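You operate a simulated robot arm through the tools that you are given. There is no shell and no other tool.

The job below is to be done with a simulated robot arm. You get a single attempt, and the scene is never put back.

JOB
Uncover the spare drum on the cabinet; shut it in the dark drawer.
Fine: the cover lies on the black cabinet; the drum is not fogged.

Only the result counts: the job must be done as asked and must still hold three seconds after the hand-in. Knocking over, shifting, dropping, spilling or breaking anything else fails it. Lids that push on must go on centred and level and be pressed home; caps that screw on are set level and turned clockwise until they are tight.

ROBOT AND FRAMES
A 6-joint arm with a two-finger gripper, fixed in place. Base frame: the origin is on the floor under the middle of its stand, x ahead of it, y to its left, z up. Lengths are in m, angles in rad, forces in N, time in s.
It reaches about 1.572 m from its shoulder. Its first joint turns from -2.897 to 2.897 rad. Payload 2.45 kg.
The tool frame sits at the grasp point between the pads (the TCP): z along the fingers, y along the line on which they close. The tips reach 0.02 m beyond it. The gripper opens to 0.14 m; its body begins 0.168 m behind the TCP.
Orientation is that of the tool frame in the base frame, as a unit quaternion [x, y, z, w]. With the fingers straight down and closing along the base's y, the tool's x points along the base's -x, its y along +y and its z along -z.

CONTROLS
- The arm moves only by the tool jog_arm. Its argument "steps" is one flat list of numbers, 7 for each row, row after row: the turn, a rotation vector about the tool's x, y, z in rad, then the shift along the tool's x, y, z in cm, then the opening, from 0 (shut) to 1 (fully open). In form: [wx, wy, wz, x, y, z, gripper, wx, wy, wz, x, y, z, gripper, ...]. A call has 1 to 20 rows; each row is the pose to reach, as a shift and turn from the pose commanded when the call began, along the tool's axes at that moment. Rows are played at 5 a second. More than 0.05 m and 0.15 rad between two rows, or a gripper value outside its range, and nothing of the call is played. Where a pose cannot be reached the arm comes as near as it can. A force on the tool above 90 N (or 10 N above the force at the start of the call, whichever is more), or a blocked arm, ends the call early, and 0.2 s more pass. The fingers move at their own pace (about 0.045 m/s each) and stop on an object; they squeeze with about 43 N. The grip force told is the motor's: it shows also when the fingers shut on nothing. Time passes only in rows, and 0.2 s behind the last, so rows that repeat a pose let the fingers close. It gives the time, the measured TCP pose, the force on the tool (base axes), the opening and the grip force at its end, in the units of the frame above (readings bear some noise), with the torque about the TCP (base axes, N m) and any sound that the robot's microphone picked up.
- Cameras (640 x 400 px; columns grow to the right, rows downward): "scene" is fixed at [0.3999, -0.5003, 1.0605]; the picture's right is [0.77, -0.64, 0.00], its down [-0.25, -0.30, -0.92] and it looks along [0.59, 0.71, -0.39] (base axes); focal length 246 px, centre (320, 200). "wrist" rides on the gripper at [0.078, 0.011, -0.209] in the tool frame; the picture's right is [-0.14, 0.99, 0.00], its down [-0.92, -0.13, -0.37] and it looks along [-0.37, -0.05, 0.93] (tool axes); focal length 280 px, centre (320, 200). There is no depth. A picture from a camera that has moved, and an enlarged one, comes with that camera's place and axes in the base frame and with its lens.
- get_image(camera): a new picture of that camera. The clock stands still meanwhile.
- enlarge(camera, box): a new picture of the part [left, top, right, bottom] of that camera's present view, enlarged. The clock stands still meanwhile.
- sign_off(): hands the job in; it is judged then, once.

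Places have to be worked out from the pictures, the camera data and where the tool is seen. Open the gripper and draw the arm clear of the work before you hand the job in, unless the task says otherwise.

The tools are called after "Call:" as name(argument=value, ...) on one line, values as JSON. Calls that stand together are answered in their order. jog_arm: Moves the arm, as the interface text tells. Its arguments: {"type":"object","properties":{"steps":{"type":"array","items":{"type":"number"}}},"required":["steps"]} The other tools are called the same way: get_image (camera) takes a picture; enlarge (camera, box) takes an enlarged picture of a part of a camera's view; sign_off () hands the job in.

At the start:

```text
time_s: 0.0
tool_pos: [0.7393, -0.1204, 1.0345]
ee_rot: [-0.001, 1.0, 0.0, 0.0]
contact_force: [1.0, -0.2, -0.3]
torque: [0.0, -0.03, 0.0]
width: 0.14
grip_force: 0.0
```

scene: 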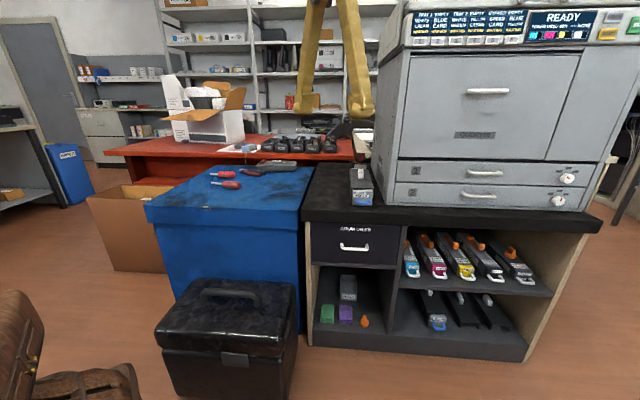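
wrist: 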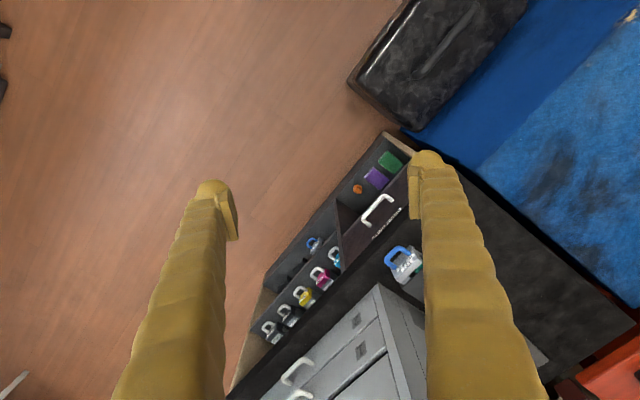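

I'll start by looking closer at the black cabinet, the object on top of it and the dark drawer.

Call:
enlarge(camera="scene", box=[300, 150, 460, 250])

Call:
enlarge(camera="scene", box=[290, 210, 550, 370])

Call:
enlarge(camera="wrist", box=[320, 150, 480, 310])

Call:
enlarge(camera="scene", box=[370, 0, 640, 210])

```text
4.00 times, centred on (380, 200) of scene
camera zoom: at [0.3999, -0.5003, 1.0605], right [0.77, -0.64, 0.0], down [-0.25, -0.3, -0.92], along [0.59, 0.71, -0.39], focal length 986 px, centre (80, 200)
```

zoom: 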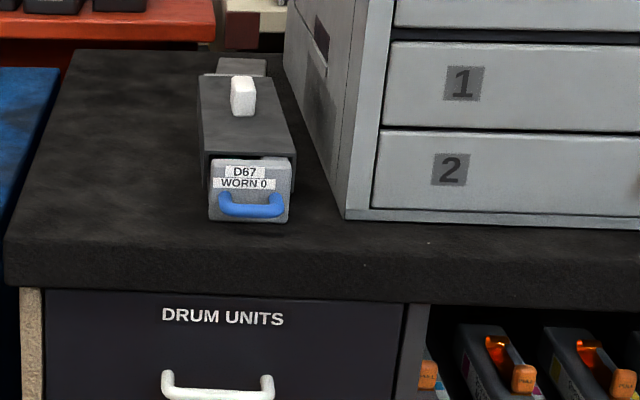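

```text
2.46 times, centred on (420, 290) of scene
camera zoom: at [0.3999, -0.5003, 1.0605], right [0.77, -0.64, 0.0], down [-0.25, -0.3, -0.92], along [0.59, 0.71, -0.39], focal length 607 px, centre (74, -22)
```

zoom: 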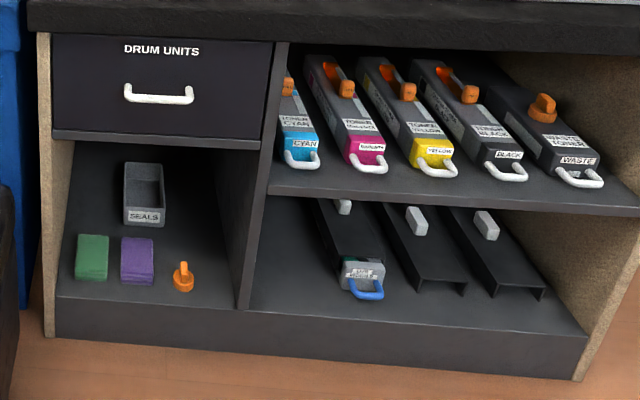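

```text
2.50 times, centred on (400, 230) of wrist
camera zoom: at [0.6621, -0.1097, 1.2422], right [0.14, 0.99, 0.0], down [0.92, -0.13, 0.37], along [0.37, -0.05, -0.93], focal length 701 px, centre (120, 125)
```

zoom: 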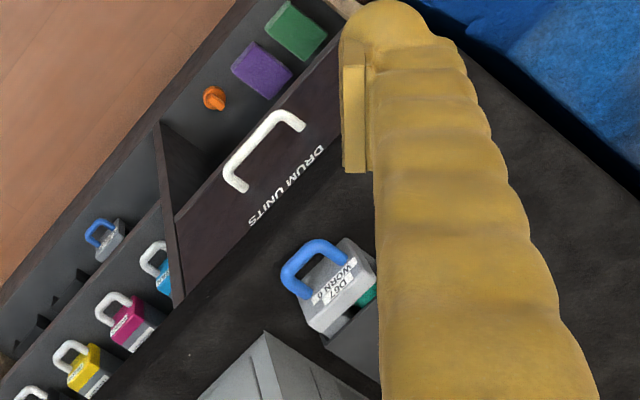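

```text
1.90 times, centred on (505, 105) of scene
camera zoom: at [0.3999, -0.5003, 1.0605], right [0.77, -0.64, 0.0], down [-0.25, -0.3, -0.92], along [0.59, 0.71, -0.39], focal length 470 px, centre (-32, 381)
```

zoom: 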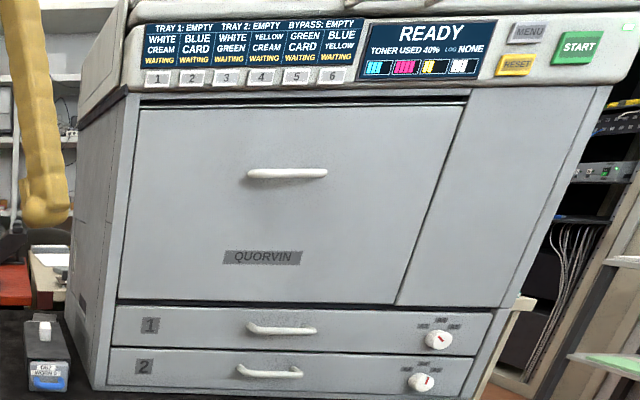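

The covered drum sits on the cabinet top, front handle near (1.02, 0.01, 0.72). The "DRUM UNITS" drawer handle is near (0.96, -0.01, 0.57), and the cabinet is turned about 45°. I'll turn the tool 45° so it lines up with the cabinet, then look again.

Call:
jog_arm(steps=[0, 0, -0.13, 0, 0, 0, 1, 0, 0, -0.26, 0, 0, 0, 1, 0, 0, -0.39, 0, 0, 0, 1, 0, 0, -0.52, 0, 0, 0, 1, 0, 0, -0.65, 0, 0, 0, 1, 0, 0, -0.785, 0, 0, 0, 1])

Call:
get_image(camera="wrist")

Call:
get_image(camera="scene")

```text
time_s: 1.4
tool_pos: [0.7392, -0.1208, 1.0357]
ee_rot: [-0.383, 0.924, 0.0, 0.001]
contact_force: [-0.2, 0.4, 0.1]
torque: [-0.01, 0.01, -0.03]
width: 0.1402
grip_force: 0.0
```

```text
taken
camera wrist: at [0.6778, -0.1685, 1.2427], right [-0.61, 0.8, 0.0], down [0.74, 0.56, 0.37], along [0.29, 0.22, -0.93], focal length 280 px, centre (320, 200)
```

wrist: 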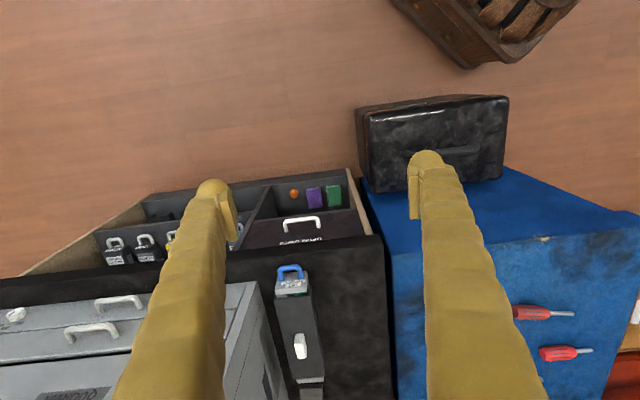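

```text
taken
```

scene: 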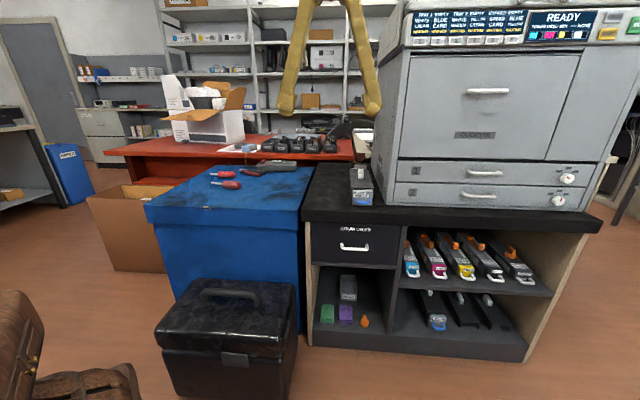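

The view is now aligned with the cabinet. I'll enlarge the drum and the drawer in the wrist picture.

Call:
enlarge(camera="wrist", box=[240, 250, 400, 400])

Call:
enlarge(camera="wrist", box=[220, 160, 400, 290])

```text
2.67 times, centred on (320, 325) of wrist
camera zoom: at [0.6778, -0.1685, 1.2427], right [-0.61, 0.8, 0.0], down [0.74, 0.56, 0.37], along [0.29, 0.22, -0.93], focal length 748 px, centre (320, -133)
```

zoom: 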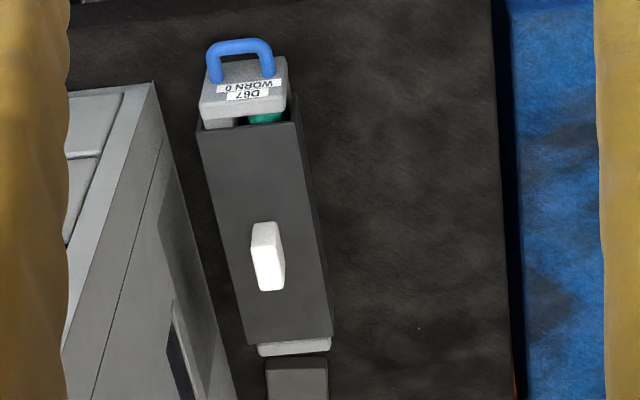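

```text
3.08 times, centred on (310, 225) of wrist
camera zoom: at [0.6778, -0.1685, 1.2427], right [-0.61, 0.8, 0.0], down [0.74, 0.56, 0.37], along [0.29, 0.22, -0.93], focal length 863 px, centre (351, 123)
```

zoom: 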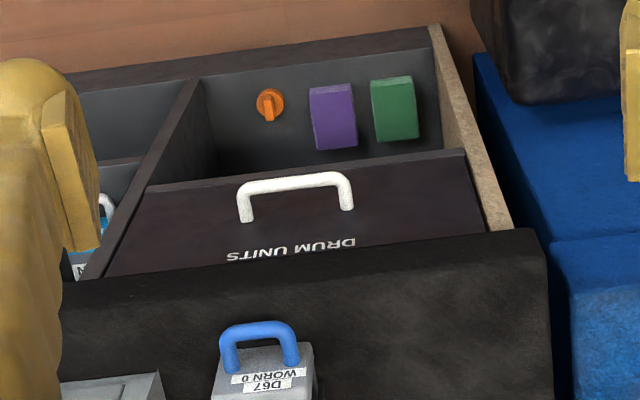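

The cover is aligned with the cabinet and about 25 cm long. Its tab is near the middle, at about (1.13, 0.12, 0.78), and the drawer bar is about 3.5 cm proud of the drawer face at z≈0.565. I'll pitch the gripper horizontal with the fingers closing vertically, so it can grip the drawer bar from the front.

Call:
jog_arm(steps=[-0.0806, -0.0806, 0.0806, -0.73, -0.55, 1.53, 0.5, -0.1612, -0.1612, 0.1612, -1.47, -1.09, 3.07, 0.5, -0.2418, -0.2418, 0.2418, -2.2, -1.64, 4.6, 0.5, -0.3224, -0.3224, 0.3224, -2.93, -2.19, 6.13, 0.5, -0.403, -0.403, 0.403, -3.67, -2.73, 7.67, 0.5, -0.4836, -0.4836, 0.4836, -4.4, -3.28, 9.2, 0.5, -0.5642, -0.5642, 0.5642, -5.13, -3.83, 10.73, 0.5, -0.6448, -0.6448, 0.6448, -5.87, -4.37, 12.27, 0.5, -0.7254, -0.7254, 0.7254, -6.6, -4.92, 13.8, 0.5, -0.806, -0.806, 0.806, -7.33, -5.47, 15.33, 0.5, -0.8866, -0.8866, 0.8866, -8.07, -6.01, 16.87, 0.5, -0.9672, -0.9672, 0.9672, -8.8, -6.56, 18.4, 0.5, -1.0478, -1.0478, 1.0478, -9.53, -7.11, 19.93, 0.5, -1.1284, -1.1284, 1.1284, -10.27, -7.65, 21.47, 0.5, -1.209, -1.209, 1.209, -11, -8.2, 23, 0.5])

Call:
get_image(camera="wrist")

Call:
get_image(camera="scene")

```text
time_s: 4.6
tool_pos: [0.8748, -0.1021, 0.8035]
ee_rot: [0.272, 0.652, 0.654, 0.271]
contact_force: [-0.1, -0.2, -0.1]
torque: [0.0, -0.03, 0.01]
width: 0.0701
grip_force: 0.2
```

```text
taken
camera wrist: at [0.6727, -0.1943, 0.8134], right [0.1, -0.1, 0.99], down [0.39, -0.91, -0.13], along [0.92, 0.4, -0.05], focal length 280 px, centre (320, 200)
```

wrist: 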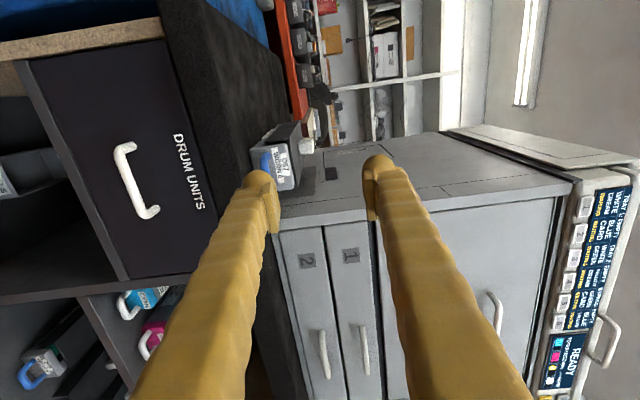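

```text
taken
```

scene: 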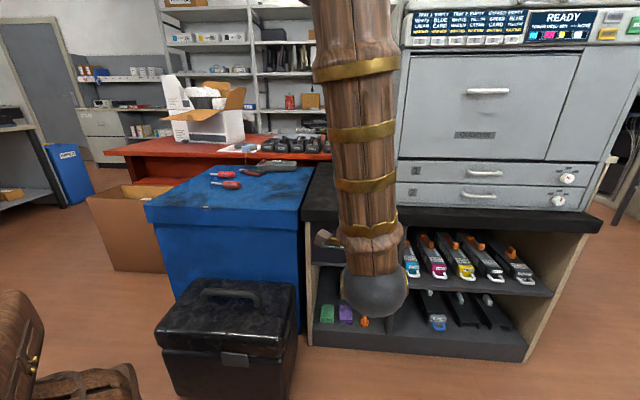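

The pose was reached with the TCP in front of the cabinet. I'll enlarge the handle and drum in this new view to refine their positions.

Call:
enlarge(camera="wrist", box=[60, 110, 220, 260])

Call:
enlarge(camera="wrist", box=[210, 100, 370, 210])

```text
2.67 times, centred on (140, 185) of wrist
camera zoom: at [0.6727, -0.1943, 0.8134], right [0.1, -0.1, 0.99], down [0.39, -0.91, -0.13], along [0.92, 0.4, -0.05], focal length 748 px, centre (800, 240)
```

zoom: 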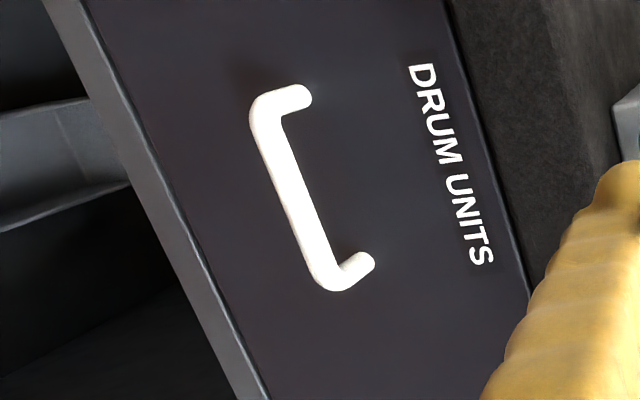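

```text
3.64 times, centred on (290, 155) of wrist
camera zoom: at [0.6727, -0.1943, 0.8134], right [0.1, -0.1, 0.99], down [0.39, -0.91, -0.13], along [0.92, 0.4, -0.05], focal length 1020 px, centre (429, 364)
```

zoom: 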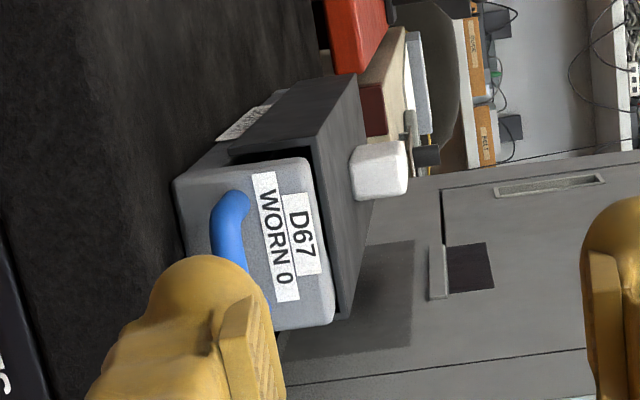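

The bar centre works out to roughly (0.967, -0.012, 0.566), with the drawer face about 3 cm behind it. I'll lower the gripper in front of the bar and check alignment before closing in.

Call:
jog_arm(steps=[0, 0, 0, 0, -4, 0, 0.5, 0, 0, 0, 0, -8, 0, 0.5, 0, 0, 0, 0, -12, 0, 0.5, 0, 0, 0, 0, -16, 0, 0.5, 0, 0, 0, 0, -20, 0, 0.5, 0, 0, 0, 0, -23.8, 0, 0.5, 0, 0, 0, 0, -23.8, 4, 0.5, 0, 0, 0, 0, -23.8, 7, 0.5])

Call:
get_image(camera="wrist")

Call:
get_image(camera="scene")

```text
time_s: 6.4
tool_pos: [0.9245, -0.0508, 0.5689]
ee_rot: [0.27, 0.654, 0.653, 0.271]
contact_force: [0.2, -0.1, 0.5]
torque: [0.0, -0.02, 0.01]
width: 0.0701
grip_force: 0.0
```

```text
taken
camera wrist: at [0.723, -0.1445, 0.5773], right [0.1, -0.1, 0.99], down [0.39, -0.91, -0.13], along [0.92, 0.4, -0.05], focal length 280 px, centre (320, 200)
```

wrist: 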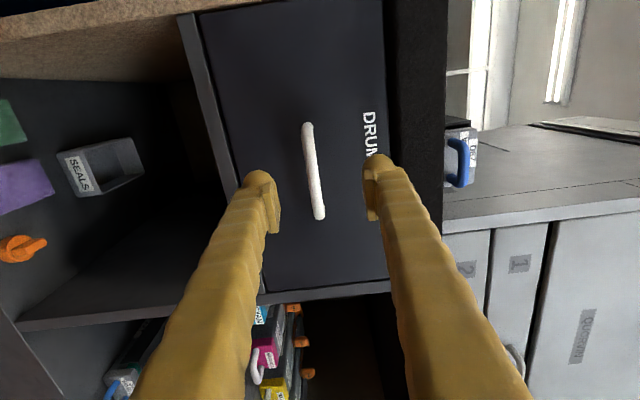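

```text
taken
```

scene: 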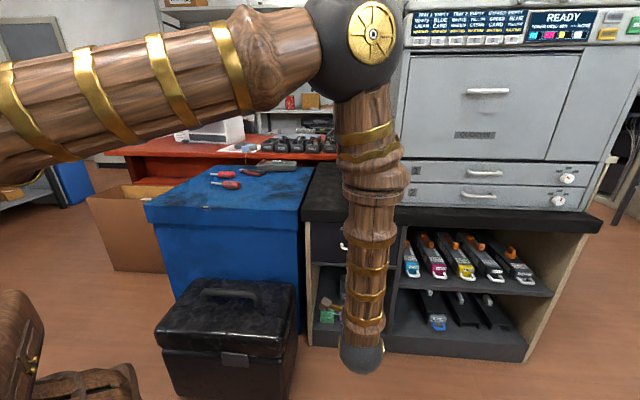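

The bar sits centred between the fingers, so I'll go forward 5.7 cm and slightly down, then close on it.

Call:
jog_arm(steps=[0, 0, 0, 0, -0.3, 2, 0.5, 0, 0, 0, 0, -0.3, 4, 0.5, 0, 0, 0, 0, -0.3, 5.6, 0.5, 0, 0, 0, 0, -0.3, 5.6, 0.5, 0, 0, 0, 0, -0.3, 5.6, 0.3, 0, 0, 0, 0, -0.3, 5.6, 0.1, 0, 0, 0, 0, -0.3, 5.6, 0, 0, 0, 0, 0, -0.3, 5.6, 0, 0, 0, 0, 0, -0.3, 5.6, 0])

Call:
get_image(camera="wrist")

```text
time_s: 8.4
tool_pos: [0.9629, -0.012, 0.5608]
ee_rot: [0.272, 0.654, 0.652, 0.269]
contact_force: [11.6, -6.8, -45.6]
torque: [0.12, 0.5, -0.1]
width: 0.0093
grip_force: 33.2
```

```text
taken
camera wrist: at [0.762, -0.1055, 0.5716], right [0.1, -0.1, 0.99], down [0.39, -0.91, -0.13], along [0.92, 0.4, -0.06], focal length 280 px, centre (320, 200)
```

wrist: 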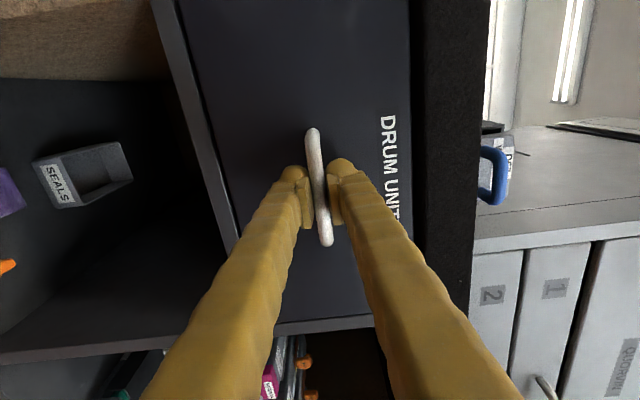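

The bar is gripped, but there is about 45 N of vertical load because it sits 3 mm lower than I assumed. I'll lower a bit to relieve that before pulling.

Call:
jog_arm(steps=[0, 0, 0, 0, -0.2, 0, 0, 0, 0, 0, 0, -0.35, 0, 0, 0, 0, 0, 0, -0.35, 0, 0])

```text
time_s: 9.2
tool_pos: [0.9649, -0.0126, 0.5612]
ee_rot: [0.27, 0.654, 0.653, 0.27]
contact_force: [-3.9, -7.8, -17.2]
torque: [0.04, 0.2, -0.1]
width: 0.009
grip_force: 36.9
```

The load is down to about 17 N. Now I'll pull the drawer straight out along −n in small steps.

Call:
jog_arm(steps=[0, 0, 0, 0, -0.1, -1, 0, 0, 0, 0, 0, -0.1, -2.5, 0, 0, 0, 0, 0, -0.1, -4.5, 0, 0, 0, 0, 0, -0.1, -7, 0, 0, 0, 0, 0, -0.1, -9.5, 0, 0, 0, 0, 0, -0.1, -12, 0, 0, 0, 0, 0, -0.1, -12, 0])

Call:
get_image(camera="wrist")

Call:
get_image(camera="scene")

```text
time_s: 10.8
tool_pos: [0.8781, -0.0979, 0.5616]
ee_rot: [0.269, 0.653, 0.654, 0.272]
contact_force: [8.5, -10.1, 38.3]
torque: [-0.07, -0.46, 0.0]
width: 0.009
grip_force: 36.4
```

```text
taken
camera wrist: at [0.677, -0.1906, 0.5694], right [0.09, -0.1, 0.99], down [0.39, -0.91, -0.13], along [0.92, 0.4, -0.05], focal length 280 px, centre (320, 200)
```

wrist: 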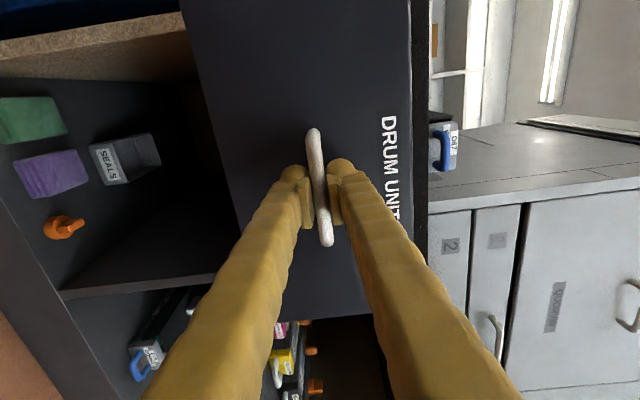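

```text
taken
```

scene: 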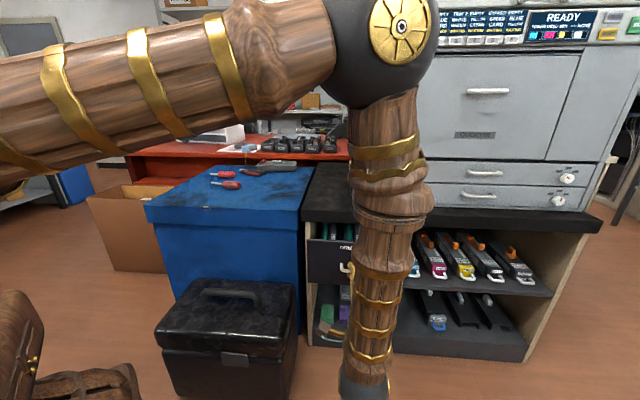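

The drawer is sliding out freely, now about 12 cm. I'll look inside the part that's open.

Call:
enlarge(camera="scene", box=[290, 160, 450, 300])

```text
2.86 times, centred on (370, 230) of scene
camera zoom: at [0.3999, -0.5003, 1.0605], right [0.77, -0.64, 0.0], down [-0.25, -0.3, -0.92], along [0.59, 0.71, -0.39], focal length 704 px, centre (177, 114)
```

zoom: 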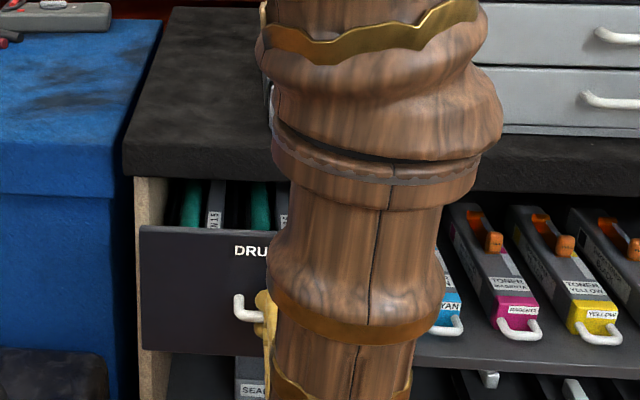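

Inside the drawer are uncovered green drums in slots, at least two on the left. I'll keep pulling until there's room for the drum, easing the vertical load slightly.

Call:
jog_arm(steps=[0, 0, 0, 0, 0.15, -2.5, 0, 0, 0, 0, 0, 0.15, -5.5, 0, 0, 0, 0, 0, 0.15, -8.5, 0, 0, 0, 0, 0, 0.15, -11.5, 0, 0, 0, 0, 0, 0.15, -14.5, 0, 0, 0, 0, 0, 0.15, -17, 0, 0, 0, 0, 0, 0.15, -17, 0])

Call:
get_image(camera="wrist")

Call:
enlarge(camera="scene", box=[260, 140, 500, 340])

```text
time_s: 12.4
tool_pos: [0.7605, -0.2152, 0.5603]
ee_rot: [0.271, 0.654, 0.654, 0.269]
contact_force: [1.2, 1.4, 10.6]
torque: [-0.01, -0.13, 0.09]
width: 0.0083
grip_force: 35.8
```

```text
taken
camera wrist: at [0.5585, -0.3087, 0.5702], right [0.1, -0.1, 0.99], down [0.39, -0.91, -0.13], along [0.91, 0.4, -0.05], focal length 280 px, centre (320, 200)
```

wrist: 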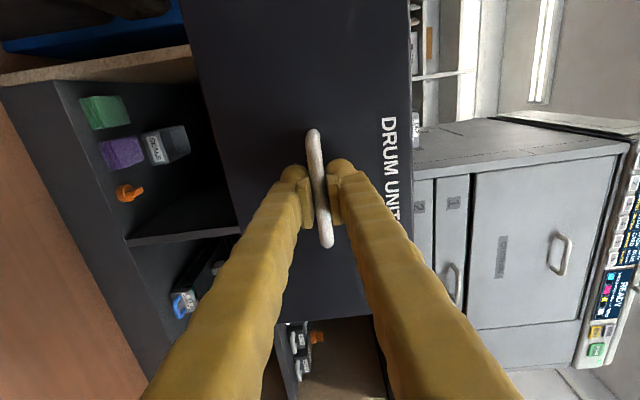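

```text
2.00 times, centred on (380, 240) of scene
camera zoom: at [0.3999, -0.5003, 1.0605], right [0.77, -0.64, 0.0], down [-0.25, -0.3, -0.92], along [0.59, 0.71, -0.39], focal length 493 px, centre (200, 120)
```

zoom: 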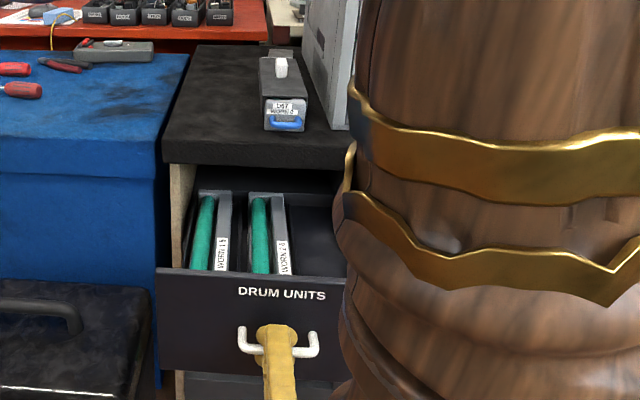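

The drawer is open about 29 cm. It holds two worn drums on the left and has a free slot on the right. I'll look closely at the free space.

Call:
enlarge(camera="scene", box=[330, 210, 450, 290])

Call:
enlarge(camera="scene", box=[350, 150, 430, 210])

```text
5.00 times, centred on (390, 250) of scene
camera zoom: at [0.3999, -0.5003, 1.0605], right [0.77, -0.64, 0.0], down [-0.25, -0.3, -0.92], along [0.59, 0.71, -0.39], focal length 1232 px, centre (-30, -50)
```

zoom: 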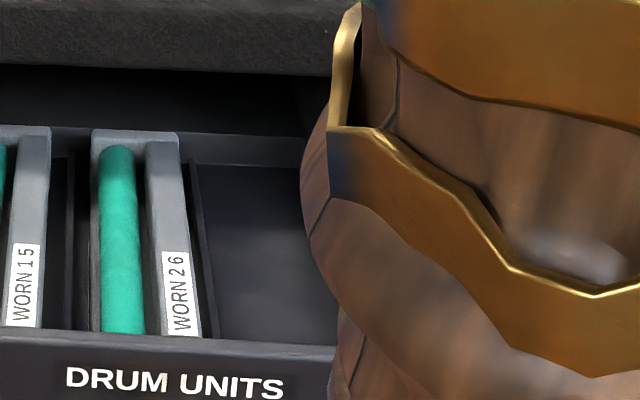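

```text
6.67 times, centred on (390, 180) of scene
camera zoom: at [0.3999, -0.5003, 1.0605], right [0.77, -0.64, 0.0], down [-0.25, -0.3, -0.92], along [0.59, 0.71, -0.39], focal length 1643 px, centre (-147, 333)
```

zoom: 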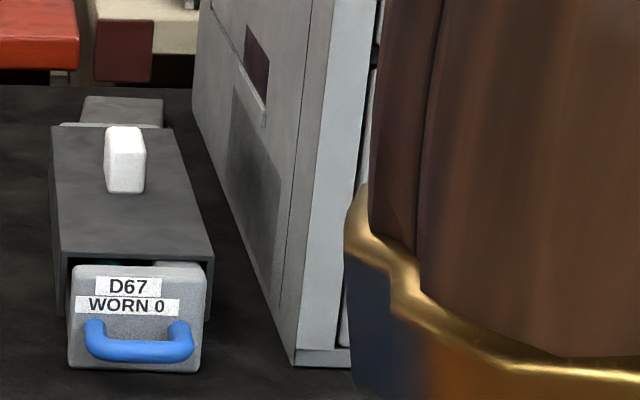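

The drawer's rear end still seems to lie a little under the cabinet top, so I'll pull out another few centimetres, gently, and watch for the stop.

Call:
jog_arm(steps=[0, 0, 0, 0, 0, -1, 0, 0, 0, 0, 0, 0, -2, 0, 0, 0, 0, 0, 0, -3, 0])

```text
time_s: 13.2
tool_pos: [0.7373, -0.2379, 0.5612]
ee_rot: [0.27, 0.654, 0.653, 0.271]
contact_force: [0.8, -0.7, 17.3]
torque: [0.01, -0.13, -0.05]
width: 0.0084
grip_force: 36.5
```

It still moves freely, with no stop felt. I'll go 3 cm more in 1 cm steps.

Call:
jog_arm(steps=[0, 0, 0, 0, 0, -1, 0, 0, 0, 0, 0, 0, -2, 0, 0, 0, 0, 0, 0, -3, 0])

Call:
enlarge(camera="scene", box=[260, 140, 500, 340])

```text
time_s: 14.0
tool_pos: [0.7164, -0.2587, 0.5608]
ee_rot: [0.272, 0.654, 0.652, 0.271]
contact_force: [6.5, -5.3, 7.3]
torque: [-0.03, -0.05, -0.29]
width: 0.0084
grip_force: 36.2
```

```text
2.00 times, centred on (380, 240) of scene
camera zoom: at [0.3999, -0.5003, 1.0605], right [0.77, -0.64, 0.0], down [-0.25, -0.3, -0.92], along [0.59, 0.71, -0.39], focal length 493 px, centre (200, 120)
```

zoom: 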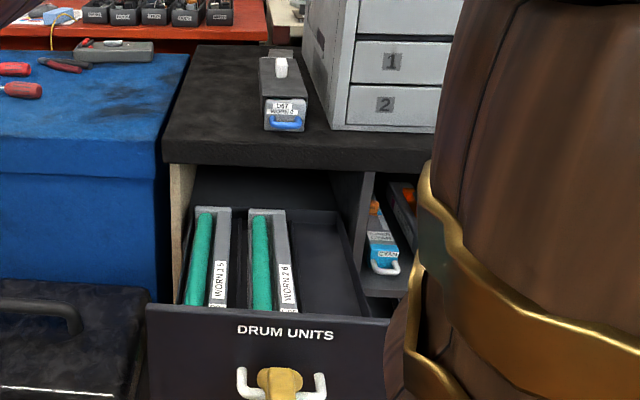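

The drawer is open about 35 cm and its whole inside now shows. I'll enlarge the free slot to measure it.

Call:
enlarge(camera="scene", box=[340, 235, 468, 315])

```text
5.00 times, centred on (404, 275) of scene
camera zoom: at [0.3999, -0.5003, 1.0605], right [0.77, -0.64, 0.0], down [-0.25, -0.3, -0.92], along [0.59, 0.71, -0.39], focal length 1232 px, centre (-100, -175)
```

zoom: 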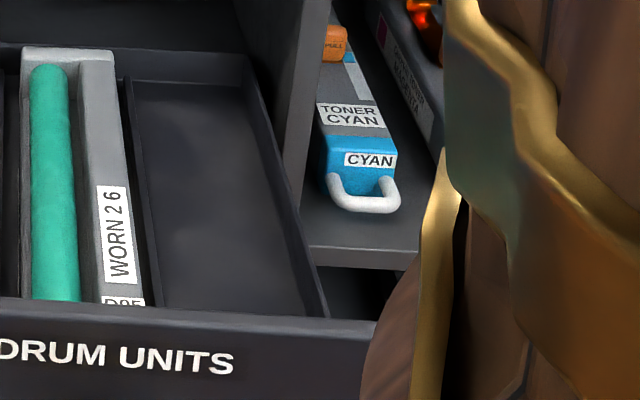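

The drawer is open far enough. I'll open the fingers, back off the bar and rise clear.

Call:
jog_arm(steps=[0, 0, 0, 0, 0, 0, 0.2, 0, 0, 0, 0, 0, 0, 0.5, 0, 0, 0, 0, 0, 0, 0.5, 0, 0, 0, 0, 0, -2.5, 0.5, 0, 0, 0, 0, 0, -5, 0.5, 0, 0, 0, 0, 3, -5.5, 0.5, 0, 0, 0, 0, 7.5, -5.5, 0.5, 0, 0, 0, 0, 12, -5.5, 0.5, 0, 0, 0, 0, 16.5, -5.5, 0.5, 0, 0, 0, 0, 21, -5.5, 0.5])

Call:
enlarge(camera="scene", box=[260, 140, 500, 340])

```text
time_s: 16.2
tool_pos: [0.6776, -0.2983, 0.7691]
ee_rot: [0.27, 0.653, 0.654, 0.27]
contact_force: [-0.7, 0.6, -0.3]
torque: [-0.01, 0.03, 0.0]
width: 0.0699
grip_force: 0.1
```

```text
2.00 times, centred on (380, 240) of scene
camera zoom: at [0.3999, -0.5003, 1.0605], right [0.77, -0.64, 0.0], down [-0.25, -0.3, -0.92], along [0.59, 0.71, -0.39], focal length 493 px, centre (200, 120)
```

zoom: 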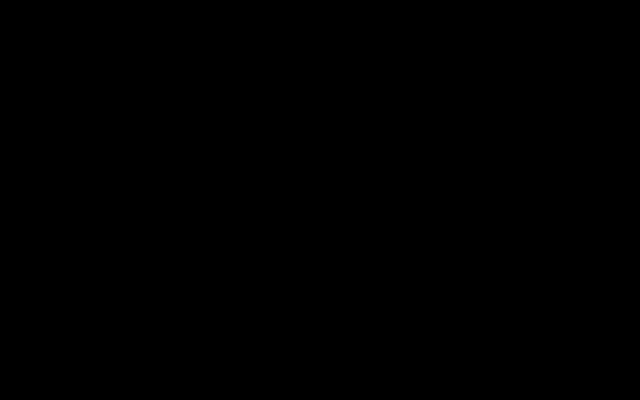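

The arm itself is blocking the scene camera and there is no contact. I'll rotate the gripper back to vertical while rising, to look down into the drawer.

Call:
jog_arm(steps=[0.0806, 0.0806, -0.0806, 0, 1.2, 0.8, 0.5, 0.1612, 0.1612, -0.1612, 0, 2.4, 1.6, 0.5, 0.2418, 0.2418, -0.2418, 0, 3.6, 2.4, 0.5, 0.3224, 0.3224, -0.3224, 0, 4.8, 3.2, 0.5, 0.403, 0.403, -0.403, 0, 6.0, 4.0, 0.5, 0.4836, 0.4836, -0.4836, 0, 7.2, 4.8, 0.5, 0.5642, 0.5642, -0.5642, 0, 8.4, 5.6, 0.5, 0.6448, 0.6448, -0.6448, 0, 9.6, 6.4, 0.5, 0.7254, 0.7254, -0.7254, 0, 10.8, 7.2, 0.5, 0.806, 0.806, -0.806, 0, 12, 8, 0.5, 0.8866, 0.8866, -0.8866, 0, 13.2, 8.8, 0.5, 0.9672, 0.9672, -0.9672, 0, 14.4, 9.6, 0.5, 1.0478, 1.0478, -1.0478, 0, 15.6, 10.4, 0.5, 1.1284, 1.1284, -1.1284, 0, 16.8, 11.2, 0.5, 1.209, 1.209, -1.209, 0, 18, 12, 0.5])

Call:
get_image(camera="wrist")

Call:
get_image(camera="scene")

```text
time_s: 19.4
tool_pos: [0.7626, -0.214, 0.9503]
ee_rot: [-0.383, 0.924, -0.001, -0.001]
contact_force: [0.1, -0.1, -0.1]
torque: [-0.03, 0.02, -0.01]
width: 0.0703
grip_force: 0.0
```

```text
taken
camera wrist: at [0.7005, -0.2609, 1.1586], right [-0.6, 0.8, 0.0], down [0.74, 0.56, 0.37], along [0.29, 0.22, -0.93], focal length 280 px, centre (320, 200)
```

wrist: 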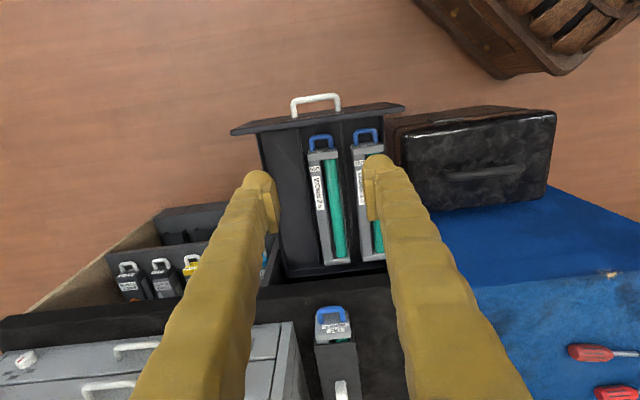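

```text
taken
```

scene: 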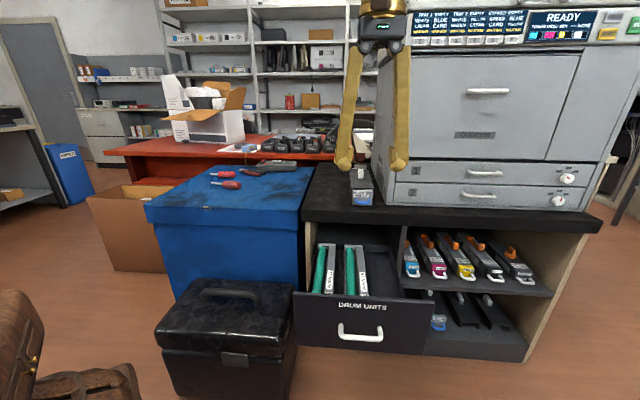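

Both views now show the open drawer. I'll enlarge both for measurements.

Call:
enlarge(camera="wrist", box=[240, 85, 400, 285])

Call:
enlarge(camera="scene", box=[290, 225, 450, 325])

Call:
enlarge(camera="wrist", box=[260, 270, 420, 400])

```text
2.00 times, centred on (320, 185) of wrist
camera zoom: at [0.7005, -0.2609, 1.1586], right [-0.6, 0.8, 0.0], down [0.74, 0.56, 0.37], along [0.29, 0.22, -0.93], focal length 561 px, centre (320, 230)
```

zoom: 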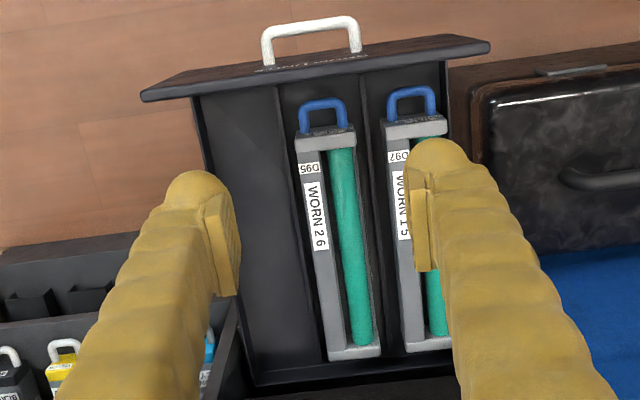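

```text
4.00 times, centred on (370, 275) of scene
camera zoom: at [0.3999, -0.5003, 1.0605], right [0.77, -0.64, 0.0], down [-0.25, -0.3, -0.92], along [0.59, 0.71, -0.39], focal length 986 px, centre (120, -100)
```

zoom: 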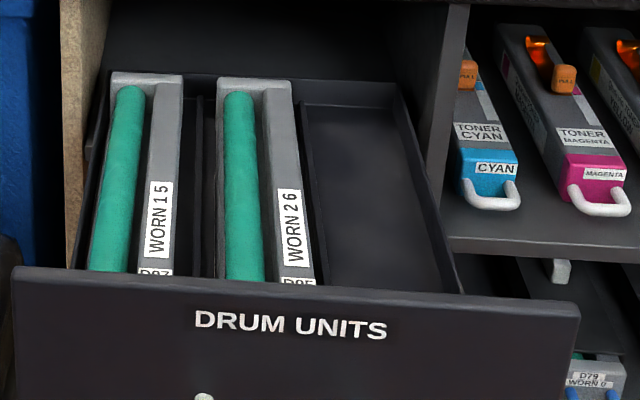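

```text
3.08 times, centred on (340, 335) of wrist
camera zoom: at [0.7005, -0.2609, 1.1586], right [-0.6, 0.8, 0.0], down [0.74, 0.56, 0.37], along [0.29, 0.22, -0.93], focal length 863 px, centre (258, -215)
```

zoom: 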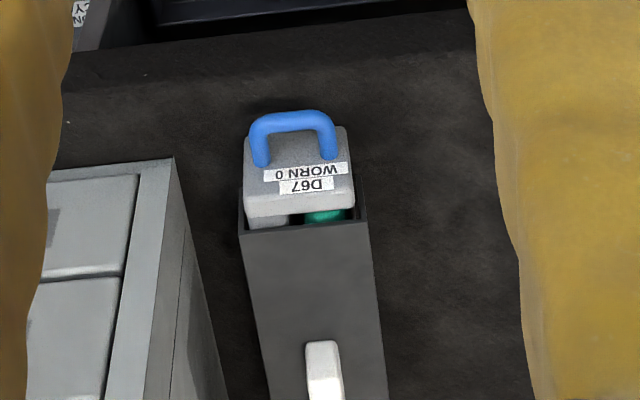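

I need the divider height and the slot limits, so I'll enlarge more tightly.

Call:
enlarge(camera="wrist", box=[270, 110, 350, 160])

Call:
enlarge(camera="wrist", box=[270, 235, 370, 300])

Call:
enlarge(camera="scene", box=[355, 235, 419, 275])

Call:
enlarge(camera="scene", box=[340, 260, 420, 310])

```text
8.00 times, centred on (310, 135) of wrist
camera zoom: at [0.7005, -0.2609, 1.1586], right [-0.6, 0.8, 0.0], down [0.74, 0.56, 0.37], along [0.29, 0.22, -0.93], focal length 2243 px, centre (400, 720)
```

zoom: 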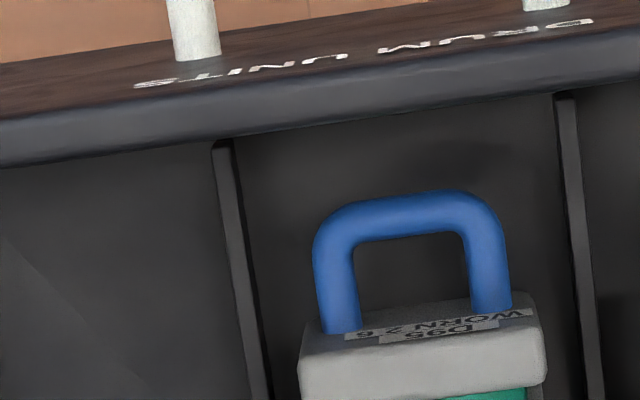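

```text
6.15 times, centred on (320, 268) of wrist
camera zoom: at [0.7005, -0.2609, 1.1586], right [-0.6, 0.8, 0.0], down [0.74, 0.56, 0.37], along [0.29, 0.22, -0.93], focal length 1726 px, centre (320, -215)
```

zoom: 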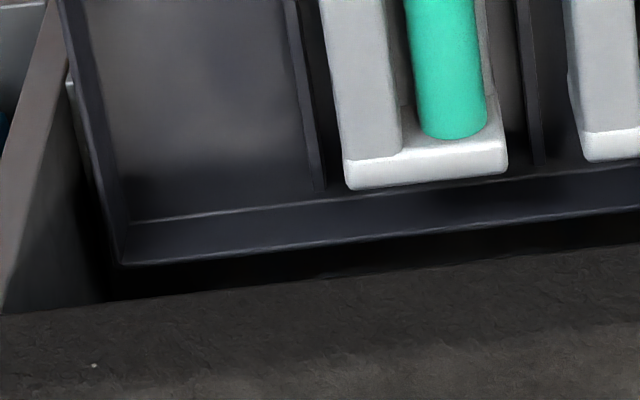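

```text
10.00 times, centred on (387, 255) of scene
camera zoom: at [0.3999, -0.5003, 1.0605], right [0.77, -0.64, 0.0], down [-0.25, -0.3, -0.92], along [0.59, 0.71, -0.39], focal length 2465 px, centre (-350, -350)
```

zoom: 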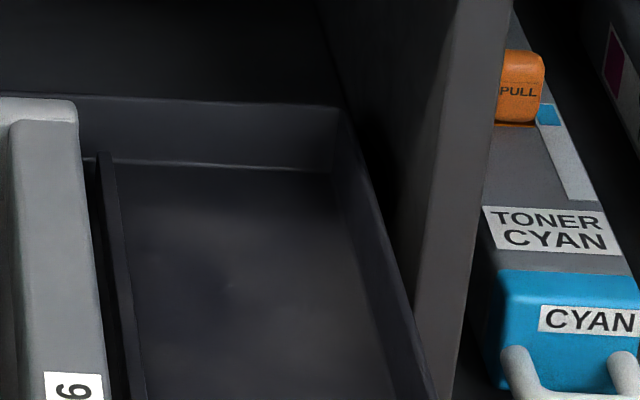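

```text
8.00 times, centred on (380, 285) of scene
camera zoom: at [0.3999, -0.5003, 1.0605], right [0.77, -0.64, 0.0], down [-0.25, -0.3, -0.92], along [0.59, 0.71, -0.39], focal length 1972 px, centre (-160, -480)
```

zoom: 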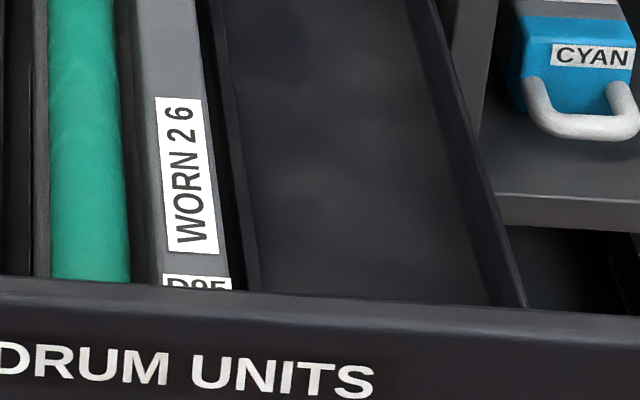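

The drawer's dividers and side walls are low: dividers about 1 cm, and walls about 1.5 cm below the drum tops. A drum plus handle is about 31 cm long, though, so I need a few more cm of opening to lower it in front of the cabinet top. I'll put the closed fingers inside behind the front panel, above drum 2's handle, and push the drawer further out.

Call:
jog_arm(steps=[0, 0, 0, -0.2, 0, 4.5, 0, 0, 0, 0, -0.4, 0, 9, 0, 0, 0, 0, -0.7, 0, 13.5, 0, 0, 0, 0, -0.9, 0, 18, 0, 0, 0, 0, -0.9, 0, 22.5, 0, 0, 0, 0, -0.9, 0, 27, 0, 0, 0, 0, -0.9, 0, 30, 0, 0, 0, 0, -0.9, 0, 32.5, 0])

Call:
get_image(camera="wrist")

Call:
enlarge(camera="scene", box=[290, 225, 450, 325])

```text
time_s: 21.2
tool_pos: [0.7705, -0.2049, 0.6249]
ee_rot: [-0.382, 0.924, 0.0, 0.0]
contact_force: [0.4, -0.1, -0.3]
torque: [0.01, 0.0, -0.01]
width: 0.0001
grip_force: 29.1
```

```text
taken
camera wrist: at [0.7084, -0.2537, 0.8314], right [-0.6, 0.8, 0.0], down [0.74, 0.56, 0.37], along [0.29, 0.22, -0.93], focal length 280 px, centre (320, 200)
```

wrist: 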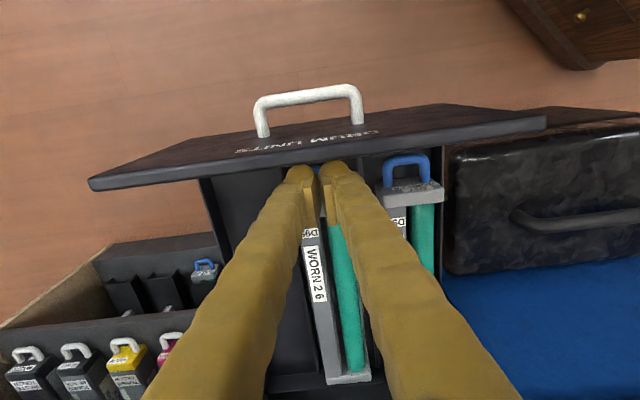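

```text
4.00 times, centred on (370, 275) of scene
camera zoom: at [0.3999, -0.5003, 1.0605], right [0.77, -0.64, 0.0], down [-0.25, -0.3, -0.92], along [0.59, 0.71, -0.39], focal length 986 px, centre (120, -100)
```

zoom: 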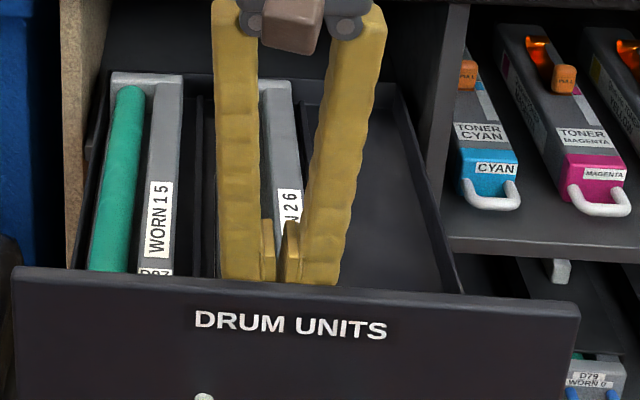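

The fingers are inside, just behind the front panel and clear of the drum handle. I'll push the drawer outward toward −n in 1 cm steps.

Call:
jog_arm(steps=[0, 0, 0, 1, 0, 0, 0, 0, 0, 0, 2, 0, 0, 0, 0, 0, 0, 3, 0, 0, 0, 0, 0, 0, 4, 0, 0, 0, 0, 0, 0, 5, 0, 0, 0])

Call:
enlarge(camera="scene", box=[290, 225, 450, 325])

```text
time_s: 22.4
tool_pos: [0.7343, -0.2429, 0.6246]
ee_rot: [-0.383, 0.924, -0.001, 0.0]
contact_force: [0.7, 0.6, 0.5]
torque: [-0.01, 0.04, -0.04]
width: 0.0
grip_force: 29.6
```

```text
4.00 times, centred on (370, 275) of scene
camera zoom: at [0.3999, -0.5003, 1.0605], right [0.77, -0.64, 0.0], down [-0.25, -0.3, -0.92], along [0.59, 0.71, -0.39], focal length 986 px, centre (120, -100)
```

zoom: 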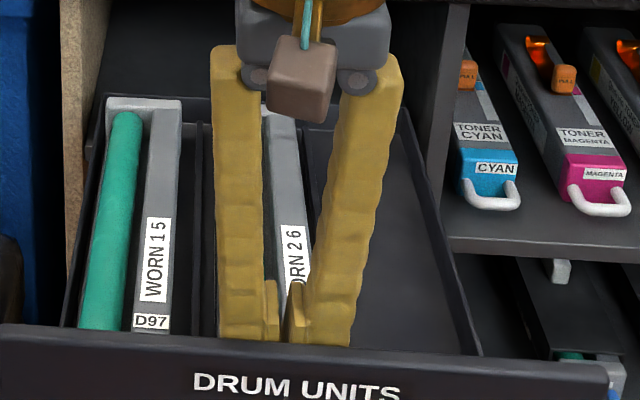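

The drawer moved out about 4 cm more with no resistance, for a total of about 39 cm. Next I'll lift the fingers out and move above the cover's tab to look straight down at it.

Call:
jog_arm(steps=[0, 0, 0, -0.8, 0, -4, 0, 0, 0, 0, -0.8, 0, -8.7, 0.2, 0, 0, 0, -0.8, 0, -13.4, 0.4, 0, 0, 0, -0.8, 0, -18.1, 0.5, 0, 0, 0, -0.8, 0, -22.8, 0.5, 0, 0, 0, -2, -0.2, -27.4, 0.5, 0, 0, 0, -5.2, -0.4, -31, 0.5, 0, 0, 0, -10, -0.6, -32.5, 0.5, 0, 0, 0, -14.8, -0.8, -32.5, 0.5, 0, 0, 0, -19.6, -1, -32.5, 0.5, 0, 0, 0, -24.4, -1.2, -32.5, 0.5, 0, 0, 0, -29.2, -1.4, -32.5, 0.5, 0, 0, 0, -34, -1.6, -32.5, 0.5, 0, 0, 0, -38.8, -1.8, -32.5, 0.5, 0, 0, 0, -43.6, -2, -32.5, 0.5])

Call:
get_image(camera="wrist")

Call:
get_image(camera="scene")

```text
refused: row 8 steps farther than a row can; nothing moved
```

```text
taken
camera wrist: at [0.672, -0.2896, 0.832], right [-0.6, 0.8, 0.0], down [0.74, 0.56, 0.37], along [0.29, 0.22, -0.93], focal length 280 px, centre (320, 200)
```

wrist: 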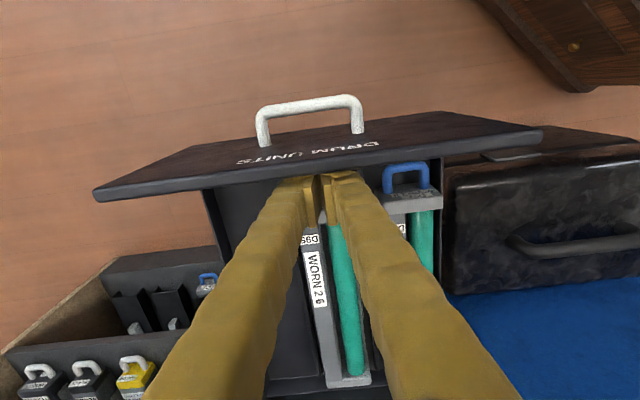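

```text
taken
```

scene: 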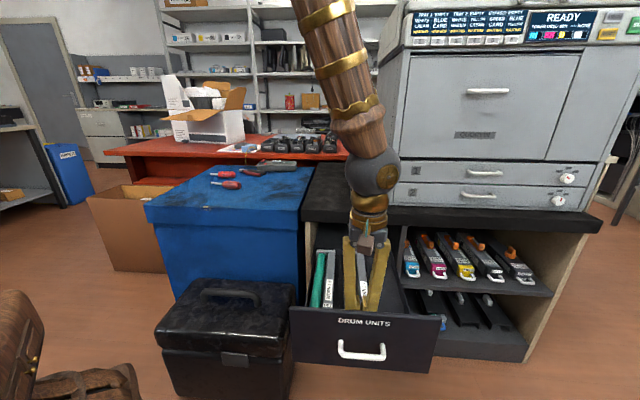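

One row was slightly too long, so nothing moved. I'll resend it with shorter steps.

Call:
jog_arm(steps=[0, 0, 0, -0.8, 0, -4, 0, 0, 0, 0, -0.8, 0, -8.7, 0.2, 0, 0, 0, -0.8, 0, -13.4, 0.4, 0, 0, 0, -0.8, 0, -18.1, 0.5, 0, 0, 0, -0.8, 0, -22.8, 0.5, 0, 0, 0, -2, -0.2, -27.2, 0.5, 0, 0, 0, -5.2, -0.4, -30.8, 0.5, 0, 0, 0, -9.6, -0.6, -32.5, 0.5, 0, 0, 0, -14.4, -0.8, -32.5, 0.5, 0, 0, 0, -19.2, -1, -32.5, 0.5, 0, 0, 0, -24, -1.2, -32.5, 0.5, 0, 0, 0, -28.8, -1.4, -32.5, 0.5, 0, 0, 0, -33.6, -1.6, -32.5, 0.5, 0, 0, 0, -38.4, -1.8, -32.5, 0.5, 0, 0, 0, -43, -2, -32.5, 0.5])

Call:
get_image(camera="wrist")

Call:
get_image(camera="scene")

```text
time_s: 25.6
tool_pos: [1.0505, 0.047, 0.9491]
ee_rot: [-0.383, 0.924, -0.002, 0.0]
contact_force: [-0.3, -0.6, 1.0]
torque: [0.06, -0.02, 0.01]
width: 0.0702
grip_force: 0.1
```

```text
taken
camera wrist: at [0.9892, -0.0004, 1.1572], right [-0.6, 0.8, 0.0], down [0.74, 0.56, 0.37], along [0.29, 0.22, -0.93], focal length 280 px, centre (320, 200)
```

wrist: 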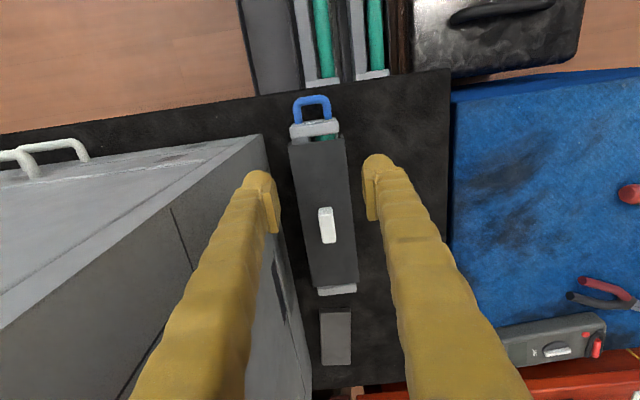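

```text
taken
```

scene: 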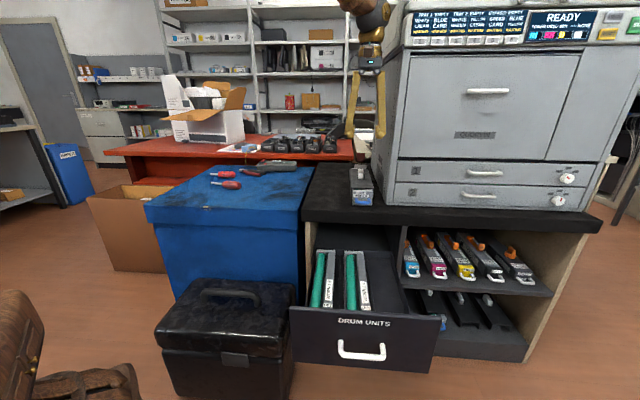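

This is a clear top view of the covered drum, the tab and the free slot. I'll enlarge it for precise measurement.

Call:
enlarge(camera="wrist", box=[260, 80, 400, 220])

Call:
enlarge(camera="wrist", box=[260, 190, 400, 380])

Call:
enlarge(camera="scene", box=[330, 140, 410, 215])

Call:
enlarge(camera="scene", box=[290, 230, 450, 330])

```text
2.86 times, centred on (330, 150) of wrist
camera zoom: at [0.9892, -0.0004, 1.1572], right [-0.6, 0.8, 0.0], down [0.74, 0.56, 0.37], along [0.29, 0.22, -0.93], focal length 801 px, centre (291, 343)
```

zoom: 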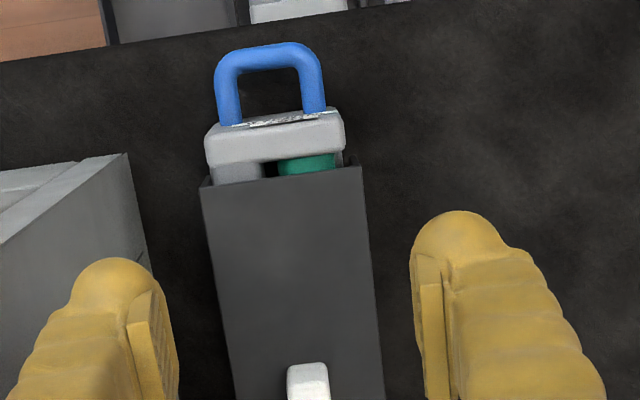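

```text
2.11 times, centred on (330, 285) of wrist
camera zoom: at [0.9892, -0.0004, 1.1572], right [-0.6, 0.8, 0.0], down [0.74, 0.56, 0.37], along [0.29, 0.22, -0.93], focal length 590 px, centre (299, 21)
```

zoom: 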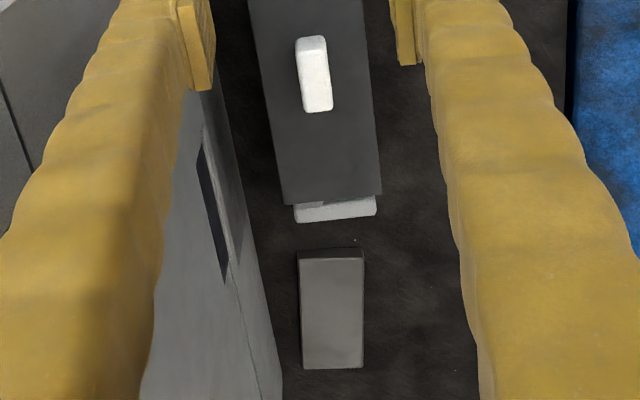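

```text
5.33 times, centred on (370, 178) of scene
camera zoom: at [0.3999, -0.5003, 1.0605], right [0.77, -0.64, 0.0], down [-0.25, -0.3, -0.92], along [0.59, 0.71, -0.39], focal length 1315 px, centre (53, 320)
```

zoom: 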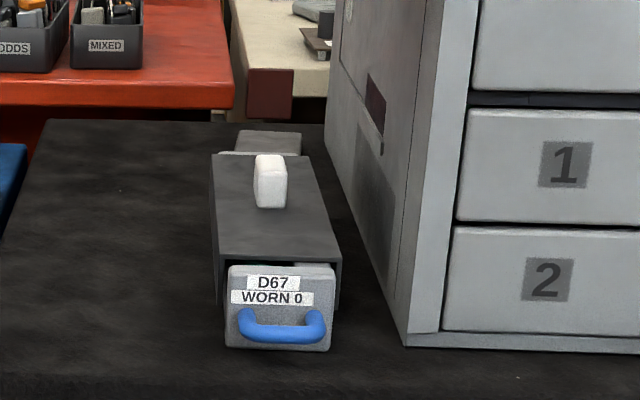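

```text
4.00 times, centred on (370, 280) of scene
camera zoom: at [0.3999, -0.5003, 1.0605], right [0.77, -0.64, 0.0], down [-0.25, -0.3, -0.92], along [0.59, 0.71, -0.39], focal length 986 px, centre (120, -120)
```

zoom: 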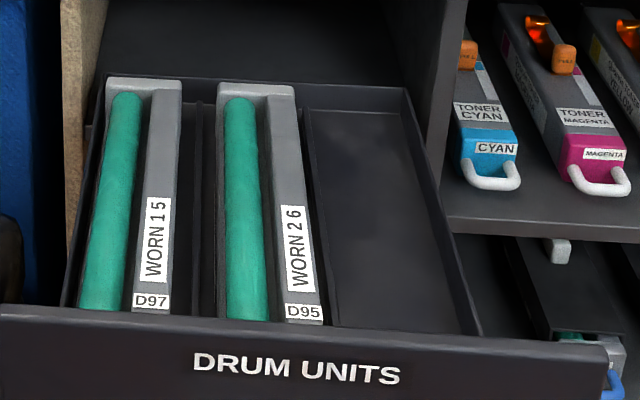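

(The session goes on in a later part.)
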